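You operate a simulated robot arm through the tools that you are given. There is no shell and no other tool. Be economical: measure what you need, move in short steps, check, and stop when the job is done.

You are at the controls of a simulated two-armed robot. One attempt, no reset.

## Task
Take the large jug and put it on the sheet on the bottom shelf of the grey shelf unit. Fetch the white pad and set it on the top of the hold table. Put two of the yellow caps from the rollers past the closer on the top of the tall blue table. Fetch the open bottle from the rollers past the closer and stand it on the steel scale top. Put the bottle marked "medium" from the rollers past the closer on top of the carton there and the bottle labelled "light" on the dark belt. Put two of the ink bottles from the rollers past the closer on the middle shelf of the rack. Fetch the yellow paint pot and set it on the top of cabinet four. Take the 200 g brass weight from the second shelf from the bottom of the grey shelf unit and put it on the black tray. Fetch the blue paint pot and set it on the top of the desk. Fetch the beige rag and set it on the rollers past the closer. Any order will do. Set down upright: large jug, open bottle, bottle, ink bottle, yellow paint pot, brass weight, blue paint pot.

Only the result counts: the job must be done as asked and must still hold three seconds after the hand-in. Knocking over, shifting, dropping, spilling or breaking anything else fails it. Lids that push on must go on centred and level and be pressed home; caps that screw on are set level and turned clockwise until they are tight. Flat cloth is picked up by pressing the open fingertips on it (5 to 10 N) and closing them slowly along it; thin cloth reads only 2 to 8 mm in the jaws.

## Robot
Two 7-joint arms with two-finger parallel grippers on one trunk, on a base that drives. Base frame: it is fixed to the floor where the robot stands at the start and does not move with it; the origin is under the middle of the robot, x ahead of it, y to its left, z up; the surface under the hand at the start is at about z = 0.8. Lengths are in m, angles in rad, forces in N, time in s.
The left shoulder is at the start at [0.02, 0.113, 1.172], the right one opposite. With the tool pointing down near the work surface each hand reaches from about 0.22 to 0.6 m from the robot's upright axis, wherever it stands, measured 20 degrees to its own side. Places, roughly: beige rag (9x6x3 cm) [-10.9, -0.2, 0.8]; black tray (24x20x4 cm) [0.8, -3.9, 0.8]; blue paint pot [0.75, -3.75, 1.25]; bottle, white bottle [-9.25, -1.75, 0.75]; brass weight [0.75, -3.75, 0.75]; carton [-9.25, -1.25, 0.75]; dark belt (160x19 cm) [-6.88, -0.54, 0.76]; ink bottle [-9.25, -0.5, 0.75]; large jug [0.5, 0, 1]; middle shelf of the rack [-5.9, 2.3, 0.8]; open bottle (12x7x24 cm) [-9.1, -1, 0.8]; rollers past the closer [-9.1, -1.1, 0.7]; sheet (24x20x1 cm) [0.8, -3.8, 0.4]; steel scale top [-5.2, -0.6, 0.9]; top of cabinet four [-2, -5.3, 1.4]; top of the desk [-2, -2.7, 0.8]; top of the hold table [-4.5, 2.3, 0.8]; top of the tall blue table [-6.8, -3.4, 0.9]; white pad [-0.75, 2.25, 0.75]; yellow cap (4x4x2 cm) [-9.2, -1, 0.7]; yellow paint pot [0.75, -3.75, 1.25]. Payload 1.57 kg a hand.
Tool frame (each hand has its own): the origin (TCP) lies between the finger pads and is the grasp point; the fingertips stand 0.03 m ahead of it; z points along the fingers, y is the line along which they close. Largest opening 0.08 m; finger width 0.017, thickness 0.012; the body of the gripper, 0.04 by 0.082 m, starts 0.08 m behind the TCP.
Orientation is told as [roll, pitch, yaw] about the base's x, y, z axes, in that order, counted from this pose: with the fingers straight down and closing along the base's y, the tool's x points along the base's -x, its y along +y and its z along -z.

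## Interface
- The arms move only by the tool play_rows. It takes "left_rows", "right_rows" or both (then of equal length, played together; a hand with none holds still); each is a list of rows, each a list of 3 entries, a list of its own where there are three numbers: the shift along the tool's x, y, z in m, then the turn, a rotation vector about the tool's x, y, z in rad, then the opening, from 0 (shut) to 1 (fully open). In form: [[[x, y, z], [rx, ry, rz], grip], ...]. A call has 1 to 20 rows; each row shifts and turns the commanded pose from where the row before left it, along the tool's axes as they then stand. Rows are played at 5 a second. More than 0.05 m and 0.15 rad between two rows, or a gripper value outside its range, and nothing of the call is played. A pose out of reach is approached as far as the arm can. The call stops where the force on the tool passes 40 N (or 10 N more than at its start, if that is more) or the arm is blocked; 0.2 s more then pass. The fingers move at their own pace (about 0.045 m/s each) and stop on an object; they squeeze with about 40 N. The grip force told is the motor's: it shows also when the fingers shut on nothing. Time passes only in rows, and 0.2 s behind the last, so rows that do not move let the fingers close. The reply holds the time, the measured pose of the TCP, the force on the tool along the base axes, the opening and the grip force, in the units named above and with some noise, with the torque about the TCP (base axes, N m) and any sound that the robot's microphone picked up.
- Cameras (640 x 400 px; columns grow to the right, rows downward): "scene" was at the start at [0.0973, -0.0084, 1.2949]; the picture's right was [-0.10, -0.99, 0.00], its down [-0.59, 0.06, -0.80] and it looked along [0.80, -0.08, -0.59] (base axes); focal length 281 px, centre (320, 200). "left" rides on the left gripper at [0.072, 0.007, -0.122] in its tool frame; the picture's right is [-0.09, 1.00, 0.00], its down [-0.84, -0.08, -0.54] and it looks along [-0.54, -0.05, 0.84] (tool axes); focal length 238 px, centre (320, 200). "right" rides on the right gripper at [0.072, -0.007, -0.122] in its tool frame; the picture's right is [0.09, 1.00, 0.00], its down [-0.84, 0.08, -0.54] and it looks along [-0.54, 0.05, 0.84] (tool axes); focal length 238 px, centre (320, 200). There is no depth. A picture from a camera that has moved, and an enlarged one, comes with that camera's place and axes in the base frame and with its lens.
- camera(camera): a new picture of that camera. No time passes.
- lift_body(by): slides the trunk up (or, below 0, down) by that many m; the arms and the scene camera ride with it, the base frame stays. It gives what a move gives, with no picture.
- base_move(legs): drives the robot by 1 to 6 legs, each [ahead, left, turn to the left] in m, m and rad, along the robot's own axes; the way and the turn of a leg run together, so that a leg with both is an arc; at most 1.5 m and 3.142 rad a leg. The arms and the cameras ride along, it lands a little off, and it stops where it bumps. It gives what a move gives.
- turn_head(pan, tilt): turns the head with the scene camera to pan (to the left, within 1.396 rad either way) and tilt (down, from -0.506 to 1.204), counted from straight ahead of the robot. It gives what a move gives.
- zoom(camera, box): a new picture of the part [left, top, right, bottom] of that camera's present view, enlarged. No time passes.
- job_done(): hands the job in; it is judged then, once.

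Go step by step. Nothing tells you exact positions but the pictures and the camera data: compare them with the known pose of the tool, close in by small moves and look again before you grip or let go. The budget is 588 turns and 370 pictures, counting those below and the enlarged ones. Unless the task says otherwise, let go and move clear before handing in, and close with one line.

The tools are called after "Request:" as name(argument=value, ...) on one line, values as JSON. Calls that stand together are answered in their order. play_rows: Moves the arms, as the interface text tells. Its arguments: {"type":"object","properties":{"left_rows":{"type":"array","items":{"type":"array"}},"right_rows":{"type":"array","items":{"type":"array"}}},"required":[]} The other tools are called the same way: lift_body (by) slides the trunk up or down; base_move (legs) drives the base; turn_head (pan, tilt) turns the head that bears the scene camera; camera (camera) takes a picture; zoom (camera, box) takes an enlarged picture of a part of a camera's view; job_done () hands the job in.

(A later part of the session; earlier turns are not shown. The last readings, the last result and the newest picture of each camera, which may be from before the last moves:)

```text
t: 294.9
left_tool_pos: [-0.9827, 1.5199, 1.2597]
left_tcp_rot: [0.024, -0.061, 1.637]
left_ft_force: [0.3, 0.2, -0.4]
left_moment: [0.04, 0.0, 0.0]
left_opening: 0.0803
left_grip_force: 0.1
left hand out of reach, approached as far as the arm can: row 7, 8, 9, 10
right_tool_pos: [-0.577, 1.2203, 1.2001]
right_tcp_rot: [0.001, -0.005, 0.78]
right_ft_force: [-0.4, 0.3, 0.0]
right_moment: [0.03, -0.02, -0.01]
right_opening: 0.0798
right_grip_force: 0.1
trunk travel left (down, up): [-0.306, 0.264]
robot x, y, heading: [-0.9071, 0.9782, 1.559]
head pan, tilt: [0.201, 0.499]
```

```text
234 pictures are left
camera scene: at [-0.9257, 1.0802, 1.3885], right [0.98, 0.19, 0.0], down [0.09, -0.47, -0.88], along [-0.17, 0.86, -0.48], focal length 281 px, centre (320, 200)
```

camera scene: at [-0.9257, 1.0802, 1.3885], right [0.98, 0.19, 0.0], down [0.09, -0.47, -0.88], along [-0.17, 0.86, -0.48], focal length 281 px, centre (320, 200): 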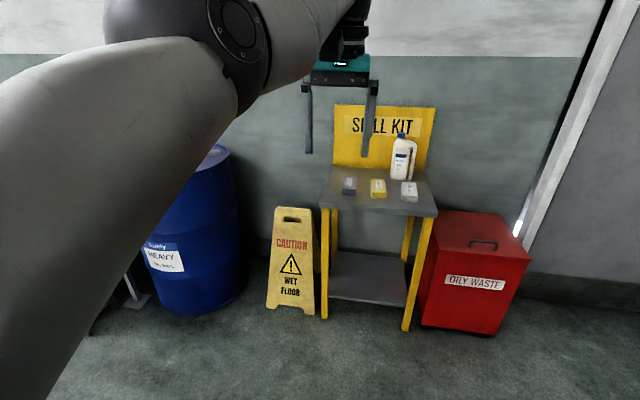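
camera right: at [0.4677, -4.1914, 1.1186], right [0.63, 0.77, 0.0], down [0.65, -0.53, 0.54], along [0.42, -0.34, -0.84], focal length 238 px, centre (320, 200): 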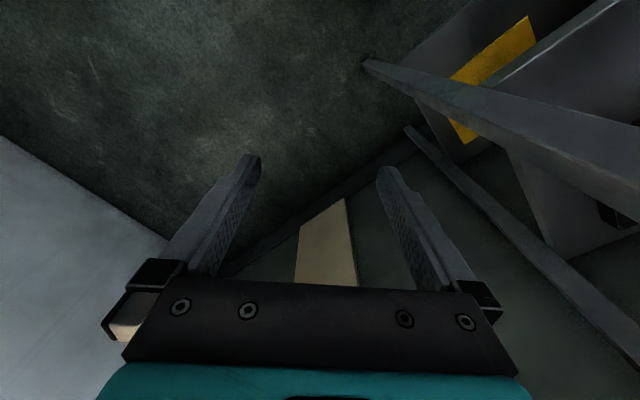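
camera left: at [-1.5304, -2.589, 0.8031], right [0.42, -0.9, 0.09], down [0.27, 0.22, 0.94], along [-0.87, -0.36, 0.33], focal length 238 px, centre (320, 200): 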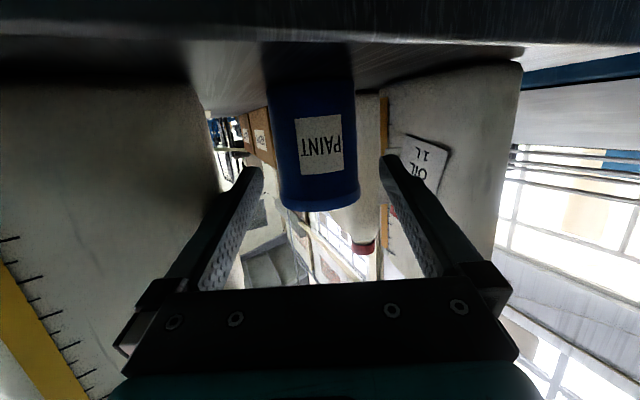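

The left hand points down now. I tuck it left, drive closer, and look at the pad from the right wrist.

Request:
play_rows(left_rows=[[[0.03, 0.04, 0], [0, 0, 0], 1], [[0.03, 0.04, 0], [0, 0, 0], 1], [[0.03, 0.04, 0], [0, 0, 0], 1], [[0.02, 0.04, 0], [0, 0, 0], 1]])

Request:
base_move(legs=[[0.79, 0, 0.012]])

Request:
camera(camera="right")

Request:
camera(camera="scene")

```text
t: 295.9
left_tool_pos: [-1.1317, 1.5121, 1.3055]
left_tcp_rot: [0.022, -0.062, 1.638]
left_ft_force: [0.9, 0.0, 0.5]
left_moment: [-0.04, 0.0, -0.02]
left_opening: 0.0801
left_grip_force: 0.0
left hand out of reach, approached as far as the arm can: row 1, 2, 3, 4
right_tool_pos: [-0.5761, 1.2196, 1.1985]
right_tcp_rot: [0.002, -0.004, 0.78]
right_ft_force: [-0.1, -0.1, 0.3]
right_moment: [0.0, -0.02, 0.0]
right_opening: 0.0798
right_grip_force: 0.0
trunk travel left (down, up): [-0.306, 0.264]
robot x, y, heading: [-0.91, 0.9796, 1.559]
head pan, tilt: [0.201, 0.499]
```

```text
t: 300.1
left_tool_pos: [-1.14, 2.2881, 1.3046]
left_tcp_rot: [0.023, -0.064, 1.657]
left_ft_force: [0.1, -0.3, 0.8]
left_moment: [0.04, -0.02, 0.0]
left_opening: 0.08
left_grip_force: 0.0
right_tool_pos: [-0.5803, 2.0094, 1.1982]
right_tcp_rot: [0.002, -0.003, 0.801]
right_ft_force: [-0.1, 0.7, 0.2]
right_moment: [0.0, 0.0, 0.01]
right_opening: 0.0799
right_grip_force: 0.1
trunk travel left (down, up): [-0.306, 0.264]
robot x, y, heading: [-0.9056, 1.7607, 1.579]
head pan, tilt: [0.201, 0.499]
```

```text
233 pictures are left
camera right: at [-0.6249, 1.9541, 1.3199], right [-0.78, 0.63, 0.0], down [0.53, 0.65, 0.54], along [0.34, 0.42, -0.84], focal length 238 px, centre (320, 200)
```

right: 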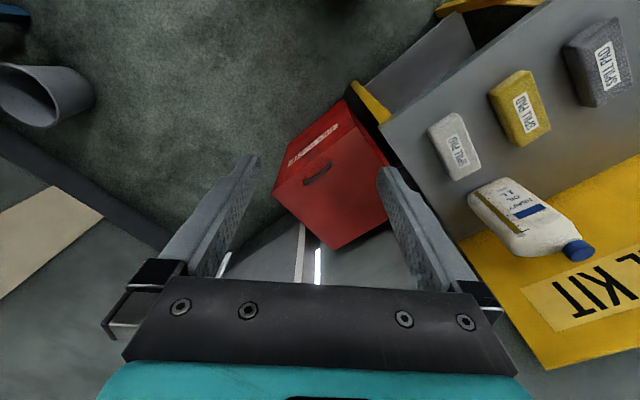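

```text
232 pictures are left
camera scene: at [-0.9264, 1.8636, 1.3884], right [0.98, 0.21, 0.0], down [0.1, -0.47, -0.88], along [-0.18, 0.86, -0.48], focal length 281 px, centre (320, 200)
```

scene: 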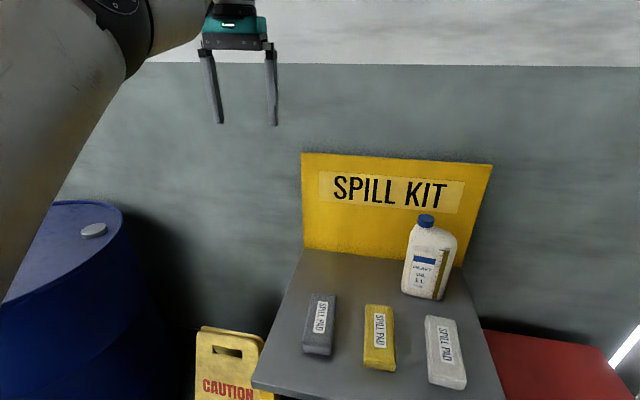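

The pad is about 12×7 cm with its long side front-to-back, centred near (−0.738, 2.28), its top at z≈0.82. I move the right hand above it with the fingers closing across.

Request:
play_rows(right_rows=[[[-0.012, 0.043, 0], [0, 0, 0], 1], [[-0.012, 0.043, 0], [0, 0, 0], 1], [[-0.012, 0.043, 0], [0, 0, 0], 1], [[-0.012, 0.043, 0], [0, 0, 0], 1], [[-0.012, 0.043, 0], [0, 0, 0], 1], [[-0.012, 0.043, 0], [0, 0, 0], 1], [[-0.012, 0.043, 0], [0, 0, 0], 1], [[0, 0, 0], [0, 0, -0.128], 1], [[0, 0, 0], [0, 0, -0.128], 1], [[0, 0, 0.04], [0, 0, -0.128], 1], [[0, 0, 0.04], [0, 0, -0.128], 1], [[0, 0, 0.04], [0, 0, -0.128], 1], [[0, 0, 0.04], [0, 0, -0.128], 1]])

Request:
camera(camera="right")

Request:
camera(camera="scene")

```text
t: 302.9
left_tool_pos: [-1.1405, 2.2889, 1.3038]
left_tcp_rot: [0.024, -0.065, 1.658]
left_ft_force: [0.4, -0.3, 0.3]
left_moment: [0.05, 0.02, 0.03]
left_opening: 0.0802
left_grip_force: 0.1
right_tool_pos: [-0.7374, 2.2781, 1.0408]
right_tcp_rot: [-0.001, -0.003, 1.571]
right_ft_force: [-0.7, 0.7, 0.0]
right_moment: [0.02, 0.0, 0.05]
right_opening: 0.0802
right_grip_force: 0.1
trunk travel left (down, up): [-0.306, 0.264]
robot x, y, heading: [-0.9117, 1.7644, 1.583]
head pan, tilt: [0.201, 0.499]
```

```text
231 pictures are left
camera right: at [-0.7297, 2.2076, 1.1606], right [-1.0, -0.09, 0.0], down [-0.08, 0.84, 0.54], along [-0.05, 0.54, -0.84], focal length 238 px, centre (320, 200)
```

right: 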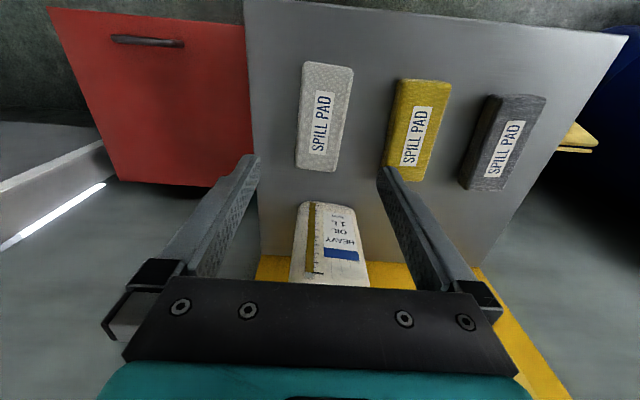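

```text
230 pictures are left
camera scene: at [-0.9264, 1.8633, 1.3884], right [0.98, 0.21, 0.0], down [0.1, -0.47, -0.88], along [-0.18, 0.86, -0.48], focal length 281 px, centre (320, 200)
```

scene: 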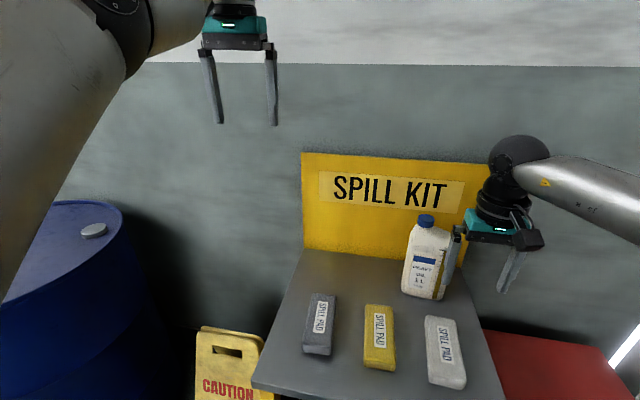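

Aligned; I adjust 3 mm and descend to just around the pad.

Request:
play_rows(right_rows=[[[0.013, 0.003, 0.03], [0, 0, 0], 1], [[0, 0, 0.045], [0, 0, 0], 1], [[0, 0, 0.045], [0, 0, 0], 1], [[0, 0, 0.045], [0, 0, 0], 1], [[0, 0, 0.03], [0, 0, 0], 1]])

Request:
camera(camera="right")

Request:
camera(camera="scene")

```text
t: 304.1
left_tool_pos: [-1.1397, 2.2899, 1.3045]
left_tcp_rot: [0.023, -0.062, 1.659]
left_ft_force: [-0.7, 0.5, 0.3]
left_moment: [-0.05, 0.0, -0.04]
left_opening: 0.08
left_grip_force: 0.0
right_tool_pos: [-0.7415, 2.2679, 0.8449]
right_tcp_rot: [0.0, -0.004, 1.569]
right_ft_force: [0.0, 0.0, -0.4]
right_moment: [0.03, 0.01, -0.01]
right_opening: 0.08
right_grip_force: 0.1
trunk travel left (down, up): [-0.306, 0.264]
robot x, y, heading: [-0.908, 1.7604, 1.581]
head pan, tilt: [0.201, 0.499]
```

```text
229 pictures are left
camera right: at [-0.734, 2.1951, 0.9659], right [-1.0, -0.09, 0.0], down [-0.08, 0.83, 0.55], along [-0.05, 0.54, -0.84], focal length 238 px, centre (320, 200)
```

right: 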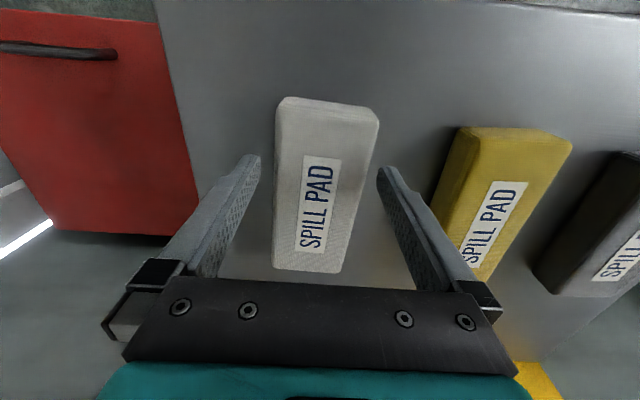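

```text
228 pictures are left
camera scene: at [-0.9265, 1.8633, 1.3884], right [0.98, 0.21, 0.0], down [0.1, -0.47, -0.88], along [-0.18, 0.86, -0.48], focal length 281 px, centre (320, 200)
```

scene: 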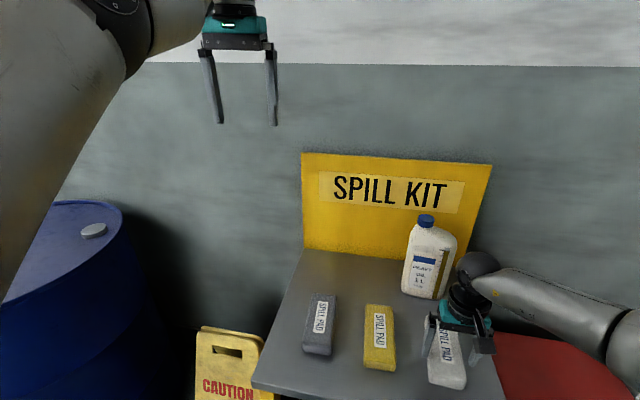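

The pad top looks to be at about 0.79, so I go down further carefully.

Request:
play_rows(right_rows=[[[0, 0, 0.02], [0, 0, 0], 1], [[0, 0, 0.015], [0, 0, 0], 1], [[0, 0, 0.006], [0, 0, 0], 1]])

Request:
camera(camera="right")

```text
t: 305.1
left_tool_pos: [-1.1394, 2.2853, 1.3061]
left_tcp_rot: [0.022, -0.067, 1.656]
left_ft_force: [1.1, 0.0, 0.4]
left_moment: [-0.03, -0.01, 0.01]
left_opening: 0.0801
left_grip_force: 0.1
right_tool_pos: [-0.7414, 2.2664, 0.8108]
right_tcp_rot: [-0.002, -0.002, 1.568]
right_ft_force: [1.7, -17.9, 24.2]
right_moment: [-0.69, -0.27, 0.12]
right_opening: 0.0801
right_grip_force: 0.1
trunk travel left (down, up): [-0.306, 0.264]
robot x, y, heading: [-0.9032, 1.7662, 1.581]
head pan, tilt: [0.201, 0.499]
stopped in row 3 (right hand): the force on the tool passed its limit at 44 N (the readings are from after the stop); the commanded pose is now the measured one
```

```text
227 pictures are left
camera right: at [-0.7349, 2.1957, 0.9305], right [-1.0, -0.09, 0.0], down [-0.07, 0.84, 0.54], along [-0.05, 0.54, -0.84], focal length 238 px, centre (320, 200)
```

right: 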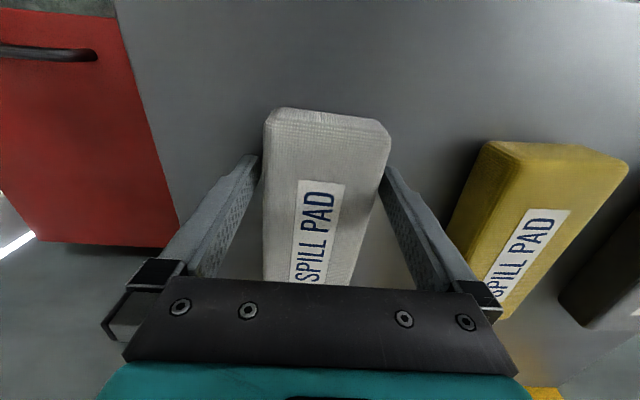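

Fingertips are on the table, straddling the pad. I ease up 4 mm and close.

Request:
play_rows(right_rows=[[[0, 0, -0.004], [0, 0, 0], 1], [[0, 0, 0], [0, 0, 0], 0.7], [[0, 0, 0], [0, 0, 0], 0.4], [[0, 0, 0], [0, 0, 0], 0], [[0, 0, 0], [0, 0, 0], 0], [[0, 0, -0.02], [0, 0, 0], 0], [[0, 0, -0.04], [0, 0, 0], 0]])

Request:
camera(camera="right")

```text
t: 306.6
left_tool_pos: [-1.1397, 2.2901, 1.3057]
left_tcp_rot: [0.022, -0.064, 1.656]
left_ft_force: [0.9, 0.3, -0.6]
left_moment: [0.03, -0.02, 0.01]
left_opening: 0.0799
left_grip_force: 0.0
right_tool_pos: [-0.7423, 2.2698, 0.871]
right_tcp_rot: [0.001, -0.005, 1.569]
right_ft_force: [0.0, -0.4, 0.0]
right_moment: [-0.04, 0.04, -0.03]
right_opening: 0.0676
right_grip_force: 40.4
trunk travel left (down, up): [-0.306, 0.264]
robot x, y, heading: [-0.9098, 1.7654, 1.582]
head pan, tilt: [0.201, 0.499]
```

```text
226 pictures are left
camera right: at [-0.7341, 2.1974, 0.9908], right [-1.0, -0.09, 0.0], down [-0.07, 0.83, 0.55], along [-0.05, 0.54, -0.84], focal length 238 px, centre (320, 200)
```

right: 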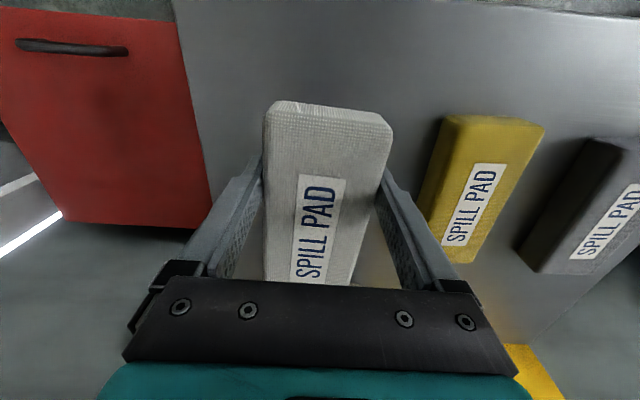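

The pad is held. I lift, back off and look left along the wall.

Request:
play_rows(right_rows=[[[0, 0, -0.05], [0, 0, 0], 0], [[0, 0, -0.05], [0, 0, 0], 0], [[0, 0, -0.05], [0, 0, 0], 0]])

Request:
base_move(legs=[[-0.65, 0, -0.01]])

Request:
turn_head(pan=1.25, tilt=0.35)

Request:
camera(camera="scene")

```text
t: 307.4
left_tool_pos: [-1.1407, 2.2892, 1.305]
left_tcp_rot: [0.024, -0.064, 1.659]
left_ft_force: [0.5, 0.5, 0.2]
left_moment: [-0.01, -0.01, -0.03]
left_opening: 0.0801
left_grip_force: 0.0
right_tool_pos: [-0.743, 2.2701, 1.0208]
right_tcp_rot: [0.0, -0.005, 1.568]
right_ft_force: [0.0, 0.2, -0.3]
right_moment: [0.0, -0.02, 0.01]
right_opening: 0.0676
right_grip_force: 39.7
trunk travel left (down, up): [-0.306, 0.264]
robot x, y, heading: [-0.9073, 1.7609, 1.578]
head pan, tilt: [0.201, 0.499]
```

```text
t: 311.0
left_tool_pos: [-1.1343, 1.6602, 1.3058]
left_tcp_rot: [0.022, -0.065, 1.656]
left_ft_force: [0.4, -0.7, 0.1]
left_moment: [0.04, 0.0, 0.01]
left_opening: 0.08
left_grip_force: 0.1
right_tool_pos: [-0.7364, 1.6408, 1.0208]
right_tcp_rot: [-0.001, -0.004, 1.566]
right_ft_force: [0.6, -0.1, -1.1]
right_moment: [-0.03, 0.06, -0.01]
right_opening: 0.0674
right_grip_force: 39.8
trunk travel left (down, up): [-0.306, 0.264]
robot x, y, heading: [-0.9013, 1.1365, 1.581]
head pan, tilt: [0.201, 0.499]
```

```text
t: 312.3
left_tool_pos: [-1.1335, 1.6604, 1.3049]
left_tcp_rot: [0.022, -0.064, 1.656]
left_ft_force: [0.1, 0.3, -0.5]
left_moment: [-0.01, 0.03, -0.01]
left_opening: 0.0802
left_grip_force: 0.0
right_tool_pos: [-0.7366, 1.6411, 1.02]
right_tcp_rot: [-0.001, -0.004, 1.565]
right_ft_force: [0.5, -0.4, -1.3]
right_moment: [-0.03, -0.02, 0.02]
right_opening: 0.0674
right_grip_force: 40.6
trunk travel left (down, up): [-0.306, 0.264]
robot x, y, heading: [-0.8996, 1.1321, 1.582]
head pan, tilt: [1.25, 0.351]
```

```text
225 pictures are left
camera scene: at [-0.9906, 1.1738, 1.4021], right [0.31, 0.95, 0.0], down [0.33, -0.11, -0.94], along [-0.89, 0.29, -0.34], focal length 281 px, centre (320, 200)
```

scene: 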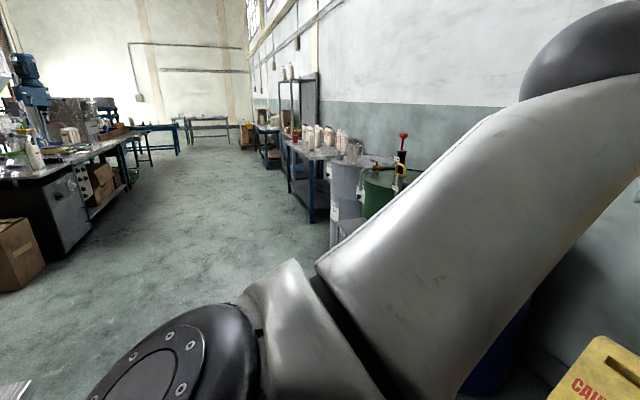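

The aisle is clear, and the first table along the wall (x≈−4 to −5) is the hold table. I slide left to it.

Request:
base_move(legs=[[0, 1.5, -0.01], [0, 1.5, 0], [0, 0.45, 0]])

Request:
turn_head(pan=0.0, tilt=0.5)

Request:
camera(camera="scene")

```text
t: 328.8
left_tool_pos: [-4.5198, 1.6372, 1.3055]
left_tcp_rot: [0.022, -0.065, 1.632]
left_ft_force: [-0.8, -0.7, 0.1]
left_moment: [0.0, -0.01, 0.0]
left_opening: 0.08
left_grip_force: 0.1
right_tool_pos: [-4.1236, 1.6072, 1.0198]
right_tcp_rot: [-0.001, -0.005, 1.539]
right_ft_force: [-0.5, -0.2, -0.8]
right_moment: [-0.02, -0.02, 0.03]
right_opening: 0.0672
right_grip_force: 40.1
trunk travel left (down, up): [-0.306, 0.264]
robot x, y, heading: [-4.3053, 1.1075, 1.557]
head pan, tilt: [1.25, 0.351]
```

```text
t: 330.2
left_tool_pos: [-4.5193, 1.6375, 1.3049]
left_tcp_rot: [0.022, -0.064, 1.631]
left_ft_force: [-0.1, -0.1, 1.0]
left_moment: [0.05, 0.0, 0.0]
left_opening: 0.08
left_grip_force: 0.1
right_tool_pos: [-4.1234, 1.6053, 1.0202]
right_tcp_rot: [-0.002, -0.006, 1.54]
right_ft_force: [0.1, 0.3, -0.7]
right_moment: [0.0, -0.02, -0.03]
right_opening: 0.0674
right_grip_force: 40.0
trunk travel left (down, up): [-0.306, 0.264]
robot x, y, heading: [-4.3028, 1.1003, 1.553]
head pan, tilt: [0.0, 0.499]
```

```text
224 pictures are left
camera scene: at [-4.2995, 1.2063, 1.3884], right [1.0, -0.02, 0.0], down [-0.01, -0.48, -0.88], along [0.01, 0.88, -0.48], focal length 281 px, centre (320, 200)
```

scene: 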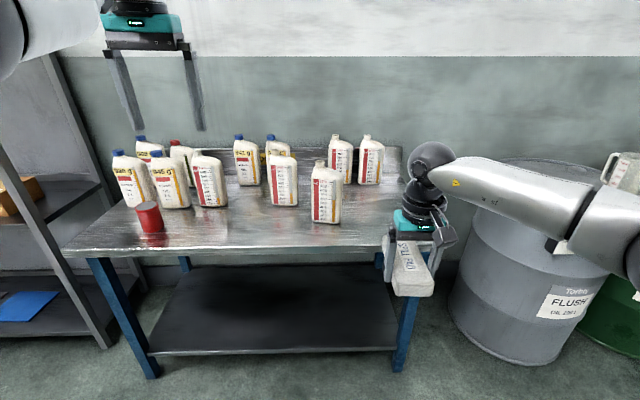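

There is a free spot at the right end of the hold table, straight ahead of the right hand at x≈−4.12, y 1.95–2.13. I drive forward to it.

Request:
base_move(legs=[[0.42, 0, 0.016]])

Request:
camera(camera="right")

Request:
camera(camera="scene")

```text
t: 332.8
left_tool_pos: [-4.5251, 2.0462, 1.3055]
left_tcp_rot: [0.024, -0.063, 1.648]
left_ft_force: [0.2, -0.1, -0.2]
left_moment: [-0.01, 0.03, -0.02]
left_opening: 0.08
left_grip_force: 0.1
right_tool_pos: [-4.1287, 2.0225, 1.0195]
right_tcp_rot: [0.001, -0.003, 1.558]
right_ft_force: [-0.4, 0.5, -1.6]
right_moment: [-0.02, 0.0, -0.02]
right_opening: 0.0673
right_grip_force: 40.6
trunk travel left (down, up): [-0.306, 0.264]
robot x, y, heading: [-4.2929, 1.5182, 1.575]
head pan, tilt: [0.0, 0.499]
```

```text
223 pictures are left
camera right: at [-4.122, 1.9504, 1.1399], right [-1.0, -0.08, 0.0], down [-0.07, 0.84, 0.55], along [-0.04, 0.54, -0.84], focal length 238 px, centre (320, 200)
```

right: 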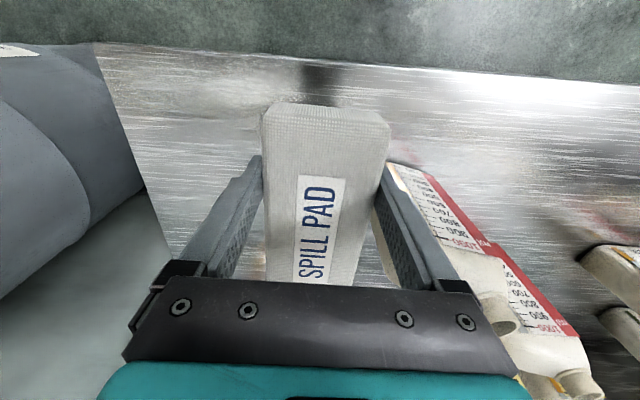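

```text
222 pictures are left
camera scene: at [-4.2976, 1.6189, 1.3883], right [1.0, 0.0, 0.0], down [0.0, -0.48, -0.88], along [0.0, 0.88, -0.48], focal length 281 px, centre (320, 200)
```

scene: 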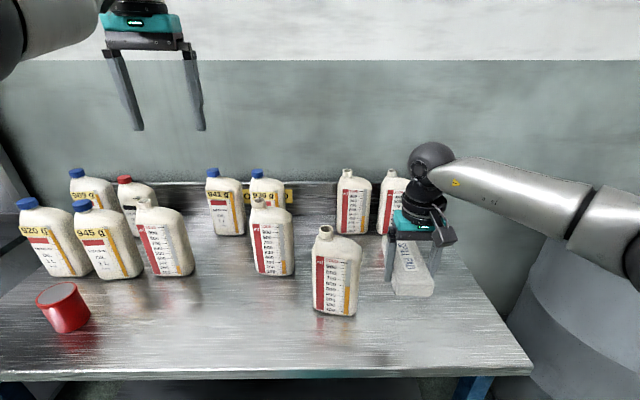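

The table extends further right, to x≈−3.86. I shift the hand 5 cm right, away from the bottle, and lower.

Request:
play_rows(right_rows=[[[0, -0.025, 0], [0, 0, 0], 0], [[0, -0.025, 0], [0, 0, 0], 0], [[0, 0, 0.05], [0, 0, 0], 0], [[0, 0, 0.05], [0, 0, 0], 0], [[0, 0, 0.05], [0, 0, 0], 0], [[0, 0, 0.01], [0, 0, 0], 0]])

Request:
camera(camera="scene")

```text
t: 334.2
left_tool_pos: [-4.5253, 2.0433, 1.3055]
left_tcp_rot: [0.023, -0.065, 1.649]
left_ft_force: [-0.4, -0.1, -0.9]
left_moment: [0.02, 0.0, -0.01]
left_opening: 0.0799
left_grip_force: 0.1
right_tool_pos: [-4.0798, 2.019, 0.8589]
right_tcp_rot: [0.001, -0.005, 1.559]
right_ft_force: [0.0, 0.2, -0.9]
right_moment: [-0.02, -0.05, 0.01]
right_opening: 0.0671
right_grip_force: 39.8
trunk travel left (down, up): [-0.306, 0.264]
robot x, y, heading: [-4.2965, 1.5163, 1.566]
head pan, tilt: [0.0, 0.499]
```

```text
221 pictures are left
camera scene: at [-4.2975, 1.6182, 1.3884], right [1.0, 0.0, 0.0], down [0.0, -0.48, -0.88], along [0.0, 0.88, -0.48], focal length 281 px, centre (320, 200)
```

scene: 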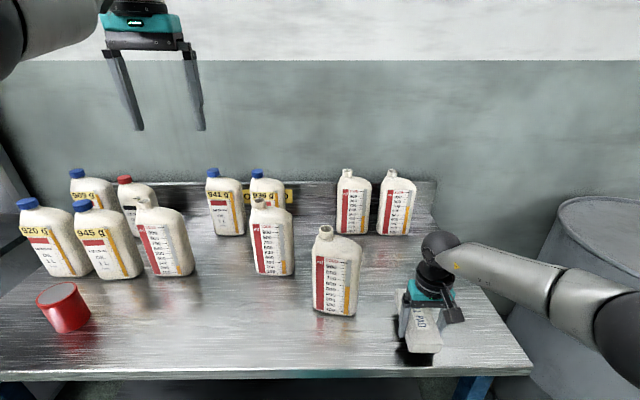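

Nearly down. I lower in small steps to contact.

Request:
play_rows(right_rows=[[[0, 0, 0.015], [0, 0, 0], 0], [[0, 0, 0.005], [0, 0, 0], 0], [[0, 0, 0.005], [0, 0, 0], 0]])

```text
t: 335.0
left_tool_pos: [-4.5255, 2.0439, 1.3045]
left_tcp_rot: [0.022, -0.064, 1.647]
left_ft_force: [-0.1, -0.9, -0.1]
left_moment: [-0.02, 0.0, -0.04]
left_opening: 0.0799
left_grip_force: 0.0
right_tool_pos: [-4.0788, 2.0202, 0.8355]
right_tcp_rot: [0.001, -0.005, 1.559]
right_ft_force: [-1.0, -0.6, -1.0]
right_moment: [0.0, -0.02, -0.03]
right_opening: 0.0672
right_grip_force: 40.4
trunk travel left (down, up): [-0.306, 0.264]
robot x, y, heading: [-4.3, 1.5211, 1.568]
head pan, tilt: [0.0, 0.499]
```

Request:
play_rows(right_rows=[[[0, 0, 0.004], [0, 0, 0], 0], [[0, 0, 0.004], [0, 0, 0], 0], [[0, 0, 0.004], [0, 0, 0], 0]])

```text
t: 335.9
left_tool_pos: [-4.5253, 2.0429, 1.306]
left_tcp_rot: [0.024, -0.065, 1.646]
left_ft_force: [-0.3, 0.3, -0.5]
left_moment: [-0.02, 0.01, 0.03]
left_opening: 0.0799
left_grip_force: 0.1
right_tool_pos: [-4.0787, 2.0237, 0.83]
right_tcp_rot: [0.003, -0.015, 1.554]
right_ft_force: [0.0, -6.3, 16.2]
right_moment: [-0.43, -0.61, -0.27]
right_opening: 0.0671
right_grip_force: 40.5
trunk travel left (down, up): [-0.306, 0.264]
robot x, y, heading: [-4.299, 1.5182, 1.569]
head pan, tilt: [0.0, 0.499]
stopped in row 3 (right hand): the force on the tool passed its limit at 42 N (the readings are from after the stop); the commanded pose is now the measured one
```

Contact. I release and lift off.

Request:
play_rows(right_rows=[[[0, 0, -0.002], [0, 0, 0], 0], [[0, 0, 0], [0, 0, 0], 0.9], [[0, 0, 0], [0, 0, 0], 1], [[0, 0, -0.03], [0, 0, 0], 1], [[0, 0, -0.05], [0, 0, 0], 1], [[0, 0, -0.05], [0, 0, 0], 1], [[0, 0, -0.05], [0, 0, 0], 1]])

Request:
camera(camera="scene")

```text
t: 337.5
left_tool_pos: [-4.5242, 2.0442, 1.3058]
left_tcp_rot: [0.023, -0.066, 1.648]
left_ft_force: [-0.3, -0.4, -0.8]
left_moment: [0.01, 0.05, 0.01]
left_opening: 0.0796
left_grip_force: 0.1
right_tool_pos: [-4.0796, 2.0248, 1.0117]
right_tcp_rot: [0.001, -0.01, 1.556]
right_ft_force: [0.7, 0.0, 0.4]
right_moment: [-0.01, -0.02, 0.01]
right_opening: 0.08
right_grip_force: 0.0
trunk travel left (down, up): [-0.306, 0.264]
robot x, y, heading: [-4.2971, 1.5169, 1.575]
head pan, tilt: [0.0, 0.499]
```

```text
220 pictures are left
camera scene: at [-4.2977, 1.6178, 1.3884], right [1.0, 0.0, 0.0], down [0.0, -0.48, -0.88], along [0.0, 0.88, -0.48], focal length 281 px, centre (320, 200)
```

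scene: 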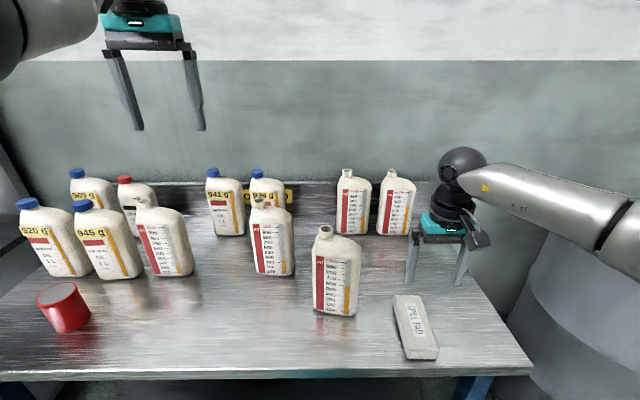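

The white pad is on the hold table. On the way to the rollers I look at the rack at x≈−5.9.

Request:
base_move(legs=[[-0.45, 0, 0], [0, 1.5, 0]])

Request:
turn_head(pan=0.1, tilt=0.4)

Request:
camera(camera="scene")

Request:
turn_head(pan=1.39, tilt=0.35)

Request:
camera(camera="scene")

```text
t: 347.2
left_tool_pos: [-6.0254, 1.583, 1.306]
left_tcp_rot: [0.022, -0.064, 1.656]
left_ft_force: [0.5, 0.7, -0.4]
left_moment: [0.03, 0.01, -0.01]
left_opening: 0.0802
left_grip_force: 0.1
right_tool_pos: [-5.579, 1.568, 1.0109]
right_tcp_rot: [0.001, -0.011, 1.567]
right_ft_force: [-0.3, -0.8, -0.7]
right_moment: [0.0, 0.0, 0.01]
right_opening: 0.0801
right_grip_force: 0.1
trunk travel left (down, up): [-0.306, 0.264]
robot x, y, heading: [-5.791, 1.0589, 1.584]
head pan, tilt: [0.0, 0.499]
```

```text
t: 347.9
left_tool_pos: [-6.0254, 1.5848, 1.3049]
left_tcp_rot: [0.022, -0.065, 1.659]
left_ft_force: [0.6, 0.7, 0.3]
left_moment: [-0.02, -0.04, 0.01]
left_opening: 0.0799
left_grip_force: 0.0
right_tool_pos: [-5.579, 1.5679, 1.0102]
right_tcp_rot: [0.002, -0.01, 1.568]
right_ft_force: [-0.1, 0.3, 0.2]
right_moment: [-0.02, -0.01, -0.02]
right_opening: 0.0801
right_grip_force: 0.1
trunk travel left (down, up): [-0.306, 0.264]
robot x, y, heading: [-5.7933, 1.0581, 1.583]
head pan, tilt: [0.099, 0.4]
```

```text
219 pictures are left
camera scene: at [-5.8019, 1.1607, 1.3975], right [0.99, 0.11, 0.0], down [0.04, -0.39, -0.92], along [-0.1, 0.92, -0.39], focal length 281 px, centre (320, 200)
```

scene: 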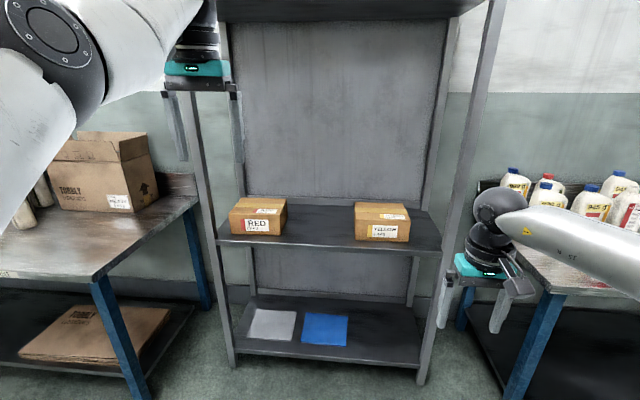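

```text
t: 349.4
left_tool_pos: [-6.0249, 1.5832, 1.3042]
left_tcp_rot: [0.023, -0.064, 1.659]
left_ft_force: [-0.3, -0.6, -0.1]
left_moment: [-0.01, 0.0, -0.02]
left_opening: 0.0801
left_grip_force: 0.1
right_tool_pos: [-5.579, 1.568, 1.0113]
right_tcp_rot: [0.001, -0.011, 1.567]
right_ft_force: [-0.3, 0.5, 0.3]
right_moment: [0.0, 0.0, 0.02]
right_opening: 0.08
right_grip_force: 0.0
trunk travel left (down, up): [-0.306, 0.264]
robot x, y, heading: [-5.7959, 1.0547, 1.584]
head pan, tilt: [1.389, 0.351]
```

```text
218 pictures are left
camera scene: at [-5.8836, 1.0845, 1.4021], right [0.17, 0.99, 0.0], down [0.34, -0.06, -0.94], along [-0.93, 0.16, -0.34], focal length 281 px, centre (320, 200)
```

scene: 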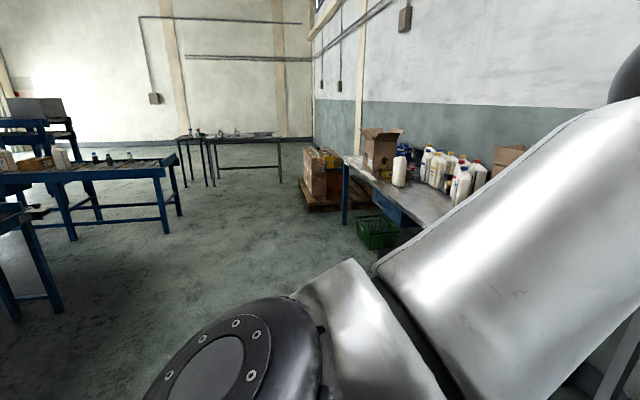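

The rack's middle shelf has free space between the RED and YELLOW boxes. Now I turn west and drive towards the roller conveyor.

Request:
base_move(legs=[[0, 0, 1.558], [1.4, 0, 0], [0.8, 0, 0]])

Request:
turn_head(pan=0.5, tilt=0.4)

Request:
camera(camera="scene")

```text
t: 364.1
left_tool_pos: [-8.555, 0.878, 1.3053]
left_tcp_rot: [0.023, -0.066, -3.083]
left_ft_force: [-0.2, 0.4, -0.1]
left_moment: [-0.03, -0.03, 0.0]
left_opening: 0.0804
left_grip_force: 0.1
right_tool_pos: [-8.5243, 1.324, 1.0112]
right_tcp_rot: [0.001, -0.01, 3.11]
right_ft_force: [0.6, -0.1, 0.1]
right_moment: [0.02, -0.01, -0.01]
right_opening: 0.0796
right_grip_force: 0.1
trunk travel left (down, up): [-0.306, 0.264]
robot x, y, heading: [-8.0236, 1.0948, 3.126]
head pan, tilt: [1.389, 0.351]
```

```text
t: 365.3
left_tool_pos: [-8.5549, 0.8793, 1.3054]
left_tcp_rot: [0.023, -0.066, -3.083]
left_ft_force: [-0.6, -0.1, -0.4]
left_moment: [0.01, 0.03, 0.03]
left_opening: 0.08
left_grip_force: 0.1
right_tool_pos: [-8.5256, 1.3242, 1.0106]
right_tcp_rot: [0.002, -0.011, 3.107]
right_ft_force: [0.5, -0.6, 0.5]
right_moment: [-0.02, -0.01, -0.03]
right_opening: 0.0801
right_grip_force: 0.1
trunk travel left (down, up): [-0.306, 0.264]
robot x, y, heading: [-8.0242, 1.0962, 3.121]
head pan, tilt: [0.499, 0.4]
```

```text
217 pictures are left
camera scene: at [-8.1143, 1.0531, 1.3975], right [-0.46, 0.89, 0.0], down [0.35, 0.18, -0.92], along [-0.82, -0.43, -0.39], focal length 281 px, centre (320, 200)
```

scene: 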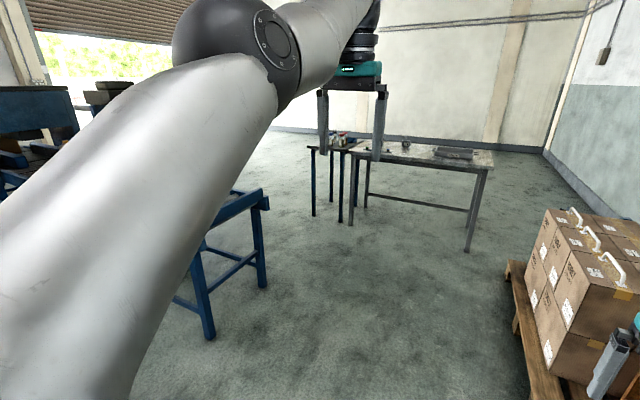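

I turn the head further left to see the roller conveyor's east side.

Request:
turn_head(pan=1.3, tilt=0.4)

Request:
camera(camera="scene")

```text
t: 366.4
left_tool_pos: [-8.5546, 0.8786, 1.3051]
left_tcp_rot: [0.022, -0.064, -3.085]
left_ft_force: [-0.6, 0.5, 0.2]
left_moment: [-0.01, -0.01, 0.02]
left_opening: 0.0798
left_grip_force: 0.1
right_tool_pos: [-8.5265, 1.3241, 1.0108]
right_tcp_rot: [0.002, -0.01, 3.108]
right_ft_force: [-0.6, 0.2, -0.2]
right_moment: [-0.01, 0.01, -0.01]
right_opening: 0.0798
right_grip_force: 0.1
trunk travel left (down, up): [-0.306, 0.264]
robot x, y, heading: [-8.0201, 1.0957, 3.125]
head pan, tilt: [1.3, 0.4]
```

```text
216 pictures are left
camera scene: at [-8.0588, 1.0072, 1.3975], right [-0.96, 0.29, 0.0], down [0.11, 0.37, -0.92], along [-0.26, -0.88, -0.39], focal length 281 px, centre (320, 200)
```

scene: 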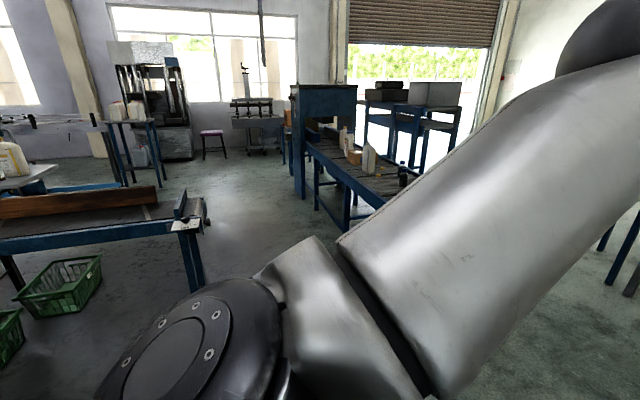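

The roller conveyor runs south from about y −0.14 at x −8.9…−9.4, with free floor on its east side. I move alongside it, facing west, and look down at the items.

Request:
base_move(legs=[[0.35, 0, 0.015], [0, 1.4, 0]])

Request:
turn_head(pan=0.5, tilt=0.6)

Request:
camera(camera="scene")

```text
t: 375.3
left_tool_pos: [-8.8859, -0.5384, 1.3054]
left_tcp_rot: [0.023, -0.066, -3.041]
left_ft_force: [0.1, 0.3, 0.6]
left_moment: [0.03, 0.01, -0.05]
left_opening: 0.0801
left_grip_force: 0.1
right_tool_pos: [-8.8775, -0.0923, 1.0098]
right_tcp_rot: [-0.001, -0.011, -3.133]
right_ft_force: [-0.2, 0.0, 0.2]
right_moment: [-0.01, -0.03, 0.01]
right_opening: 0.0802
right_grip_force: 0.1
trunk travel left (down, up): [-0.306, 0.264]
robot x, y, heading: [-8.3634, -0.2988, -3.12]
head pan, tilt: [1.3, 0.4]
```

```text
t: 376.4
left_tool_pos: [-8.8858, -0.5391, 1.3046]
left_tcp_rot: [0.024, -0.064, -3.041]
left_ft_force: [0.0, -0.2, 0.1]
left_moment: [-0.01, -0.01, 0.01]
left_opening: 0.0799
left_grip_force: 0.1
right_tool_pos: [-8.8769, -0.0917, 1.0125]
right_tcp_rot: [0.002, -0.012, -3.133]
right_ft_force: [0.7, 0.0, 0.0]
right_moment: [0.02, -0.02, -0.01]
right_opening: 0.0801
right_grip_force: 0.1
trunk travel left (down, up): [-0.306, 0.264]
robot x, y, heading: [-8.3632, -0.3025, -3.12]
head pan, tilt: [0.499, 0.6]
```

```text
215 pictures are left
camera scene: at [-8.4505, -0.3435, 1.3793], right [-0.5, 0.87, 0.0], down [0.49, 0.28, -0.83], along [-0.72, -0.41, -0.56], focal length 281 px, centre (320, 200)
```

scene: 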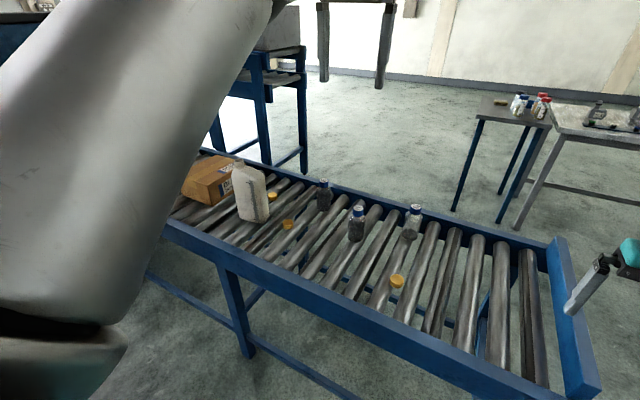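

I see the ink bottles, yellow caps, the open white bottle and the carton. I zoom in.

Request:
zoom(camera="scene", box=[170, 145, 450, 305])

```text
2.29 times, centred on (310, 225) of scene
camera zoom: at [-8.4505, -0.3435, 1.3793], right [-0.5, 0.87, 0.0], down [0.49, 0.28, -0.83], along [-0.72, -0.41, -0.56], focal length 643 px, centre (343, 143)
```

zoom: 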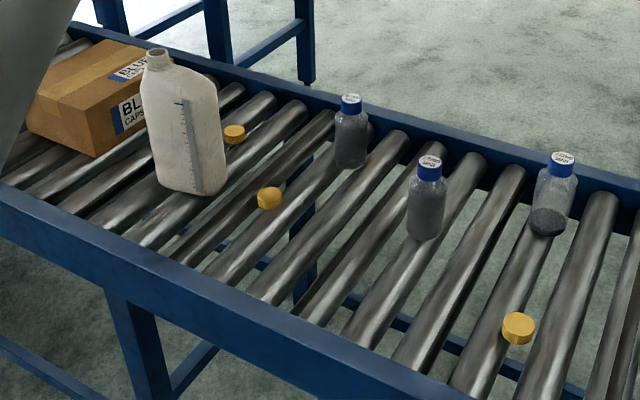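

I read the cap labels up close.

Request:
zoom(camera="scene", box=[310, 172, 380, 247])

Request:
zoom(camera="scene", box=[385, 195, 440, 255])

```text
5.33 times, centred on (345, 210) of scene
camera zoom: at [-8.4505, -0.3435, 1.3793], right [-0.5, 0.87, 0.0], down [0.49, 0.28, -0.83], along [-0.72, -0.41, -0.56], focal length 1501 px, centre (187, 149)
```

zoom: 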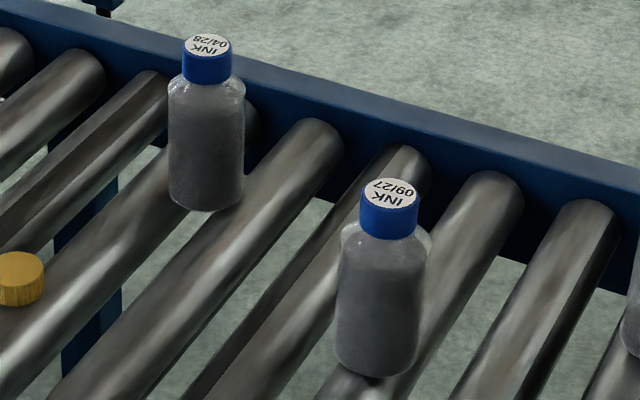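

```text
6.67 times, centred on (412, 225) of scene
camera zoom: at [-8.4505, -0.3435, 1.3793], right [-0.5, 0.87, 0.0], down [0.49, 0.28, -0.83], along [-0.72, -0.41, -0.56], focal length 1876 px, centre (-297, 33)
```

zoom: 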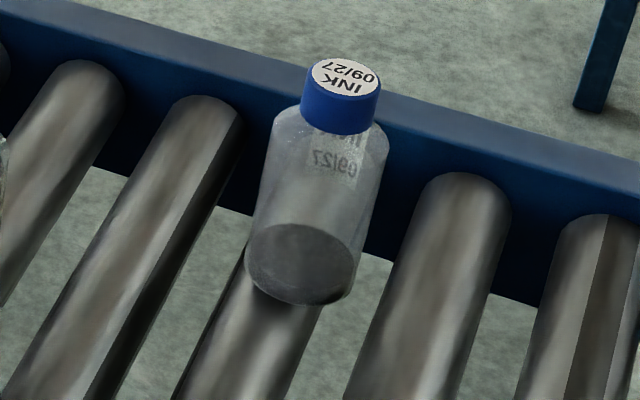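

All three are ink bottles. I lower the left hand out of the camera's way and move alongside the nearest ink bottle.

Request:
play_rows(left_rows=[[[0, 0, 0.045], [0, 0, 0], 1], [[0, 0, 0.045], [0, 0, 0], 1], [[0, 0, 0.045], [0, 0, 0], 1], [[0, 0, 0.045], [0, 0, 0], 1], [[0, 0, 0.045], [0, 0, 0], 1]])

Request:
base_move(legs=[[0.2, 0.43, -0.02]])

Request:
turn_head(pan=0.1, tilt=0.75)

Request:
camera(camera="scene")

Request:
camera(camera="right")

```text
t: 377.6
left_tool_pos: [-8.9496, -0.5499, 1.0943]
left_tcp_rot: [0.023, -0.062, -3.043]
left_ft_force: [0.6, 0.2, 0.7]
left_moment: [-0.01, -0.04, 0.01]
left_opening: 0.0802
left_grip_force: 0.0
left hand out of reach, approached as far as the arm can: row 1, 2, 3, 4
right_tool_pos: [-8.8771, -0.0923, 1.0109]
right_tcp_rot: [0.001, -0.01, -3.133]
right_ft_force: [0.2, -0.4, 0.2]
right_moment: [0.03, 0.02, 0.03]
right_opening: 0.0801
right_grip_force: 0.1
trunk travel left (down, up): [-0.306, 0.264]
robot x, y, heading: [-8.3644, -0.2991, -3.123]
head pan, tilt: [0.499, 0.6]
```

```text
t: 380.4
left_tool_pos: [-9.1414, -0.9711, 1.0954]
left_tcp_rot: [0.022, -0.063, -3.045]
left_ft_force: [0.6, 0.0, -0.2]
left_moment: [0.02, -0.01, -0.01]
left_opening: 0.0797
left_grip_force: 0.0
right_tool_pos: [-9.0664, -0.5119, 1.0112]
right_tcp_rot: [0.0, -0.01, -3.136]
right_ft_force: [0.4, -0.2, -0.4]
right_moment: [0.01, -0.01, -0.02]
right_opening: 0.0799
right_grip_force: 0.1
trunk travel left (down, up): [-0.306, 0.264]
robot x, y, heading: [-8.5545, -0.7215, -3.125]
head pan, tilt: [0.499, 0.6]
```

```text
t: 381.3
left_tool_pos: [-9.1389, -0.9708, 1.0966]
left_tcp_rot: [0.024, -0.063, -3.045]
left_ft_force: [-0.4, -0.4, -1.0]
left_moment: [0.0, -0.03, -0.02]
left_opening: 0.08
left_grip_force: 0.1
right_tool_pos: [-9.0681, -0.5108, 1.0103]
right_tcp_rot: [0.001, -0.01, -3.137]
right_ft_force: [0.4, -1.4, 0.3]
right_moment: [0.0, 0.01, 0.01]
right_opening: 0.08
right_grip_force: 0.2
trunk travel left (down, up): [-0.306, 0.264]
robot x, y, heading: [-8.5594, -0.7225, -3.124]
head pan, tilt: [0.099, 0.75]
```

```text
211 pictures are left
camera scene: at [-8.6479, -0.7301, 1.3665], right [-0.12, 0.99, 0.0], down [0.68, 0.08, -0.73], along [-0.73, -0.09, -0.68], focal length 281 px, centre (320, 200)
```

scene: 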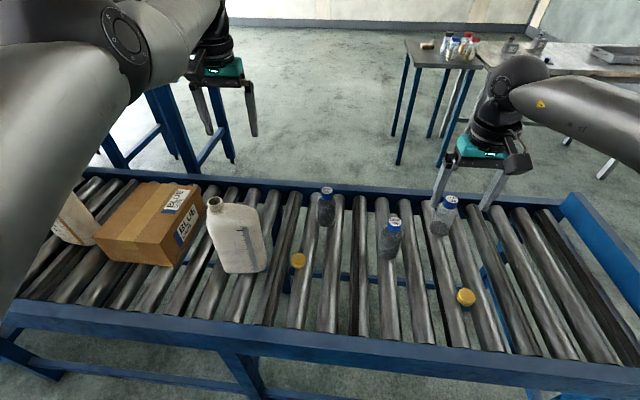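

```text
210 pictures are left
camera right: at [-8.9938, -0.5031, 1.1308], right [0.1, -1.0, 0.0], down [-0.83, -0.08, 0.55], along [-0.55, -0.05, -0.83], focal length 238 px, centre (320, 200)
```

right: 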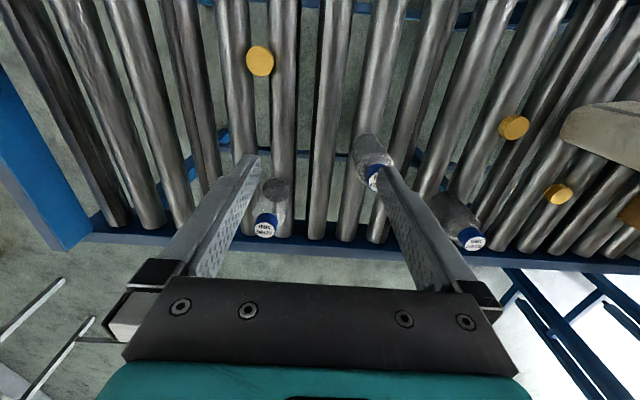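

Positions: ink A at (−9.16, −0.60), B at (−9.255, −0.80), C at (−9.26, −0.43), with cap tops z≈0.82. I move closer and bring the right hand over A.

Request:
base_move(legs=[[0.08, 0, -0.015]])

Request:
play_rows(right_rows=[[[0, 0.04, 0.02], [0, 0, 0], 1], [[0, 0.045, 0.03], [0, 0, 0], 1], [[0, 0, 0.04], [0, 0, 0], 1]])

Request:
camera(camera="right")

Request:
camera(camera="scene")

```text
t: 382.3
left_tool_pos: [-9.2249, -0.9619, 1.0947]
left_tcp_rot: [0.023, -0.063, -3.059]
left_ft_force: [0.3, -0.5, -0.2]
left_moment: [0.02, -0.01, -0.02]
left_opening: 0.0801
left_grip_force: 0.1
right_tool_pos: [-9.1475, -0.5056, 1.0106]
right_tcp_rot: [0.002, -0.012, 3.133]
right_ft_force: [-1.2, 0.1, 0.5]
right_moment: [0.05, -0.01, 0.0]
right_opening: 0.0802
right_grip_force: 0.0
trunk travel left (down, up): [-0.306, 0.264]
robot x, y, heading: [-8.6355, -0.7212, -3.134]
head pan, tilt: [0.099, 0.75]
```

```text
refused: row 2 steps farther than a row can; nothing moved
```

```text
209 pictures are left
camera right: at [-9.0727, -0.4978, 1.1304], right [0.08, -1.0, 0.0], down [-0.83, -0.07, 0.55], along [-0.55, -0.05, -0.83], focal length 238 px, centre (320, 200)
```

right: 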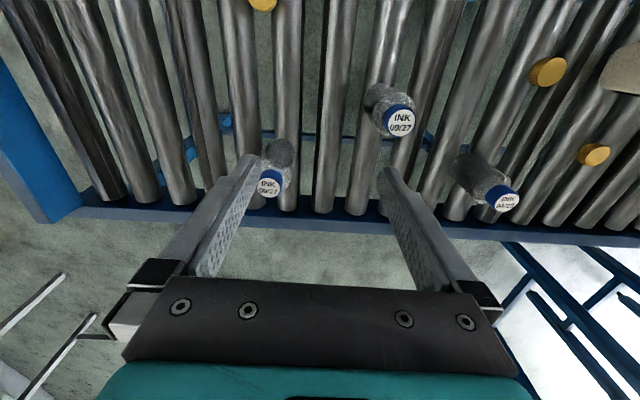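

```text
208 pictures are left
camera scene: at [-8.7302, -0.7296, 1.3663], right [-0.1, 0.99, 0.0], down [0.68, 0.07, -0.73], along [-0.73, -0.08, -0.68], focal length 281 px, centre (320, 200)
```

scene: 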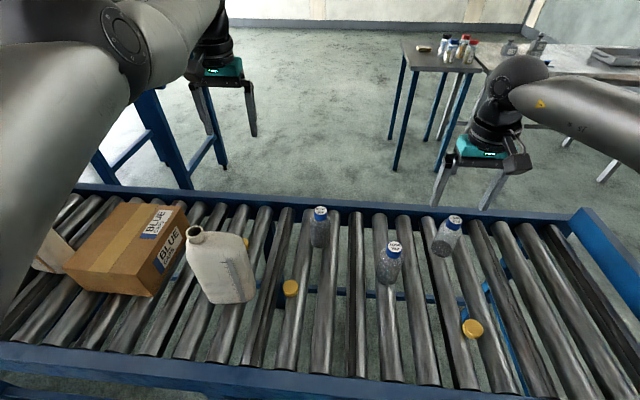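

A is at (−9.145, −0.603) with its cap top at z 0.844. I move over it and descend.

Request:
play_rows(right_rows=[[[0, 0.045, 0], [0, 0, 0], 1], [[0, 0.045, 0], [0, 0, 0], 1], [[0.001, 0.007, 0.03], [0, 0, 0], 1], [[0, 0, 0.04], [0, 0, 0], 1]])

Request:
camera(camera="right")

```text
t: 383.3
left_tool_pos: [-9.2261, -0.9635, 1.0955]
left_tcp_rot: [0.023, -0.065, -3.06]
left_ft_force: [0.0, 0.9, -0.7]
left_moment: [0.0, 0.0, -0.01]
left_opening: 0.0799
left_grip_force: 0.1
right_tool_pos: [-9.1486, -0.6033, 0.9397]
right_tcp_rot: [0.001, -0.01, 3.132]
right_ft_force: [0.1, 0.3, 0.0]
right_moment: [0.02, 0.01, -0.05]
right_opening: 0.08
right_grip_force: 0.0
trunk travel left (down, up): [-0.306, 0.264]
robot x, y, heading: [-8.6367, -0.7185, -3.129]
head pan, tilt: [0.099, 0.75]
```

```text
207 pictures are left
camera right: at [-9.0745, -0.5967, 1.0598], right [0.08, -1.0, 0.0], down [-0.83, -0.07, 0.55], along [-0.55, -0.05, -0.83], focal length 238 px, centre (320, 200)
```

right: 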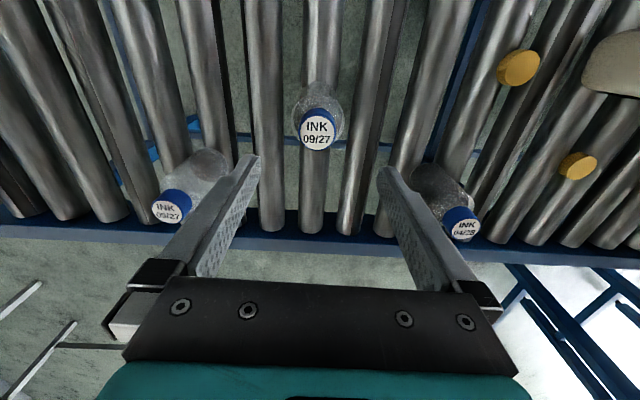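

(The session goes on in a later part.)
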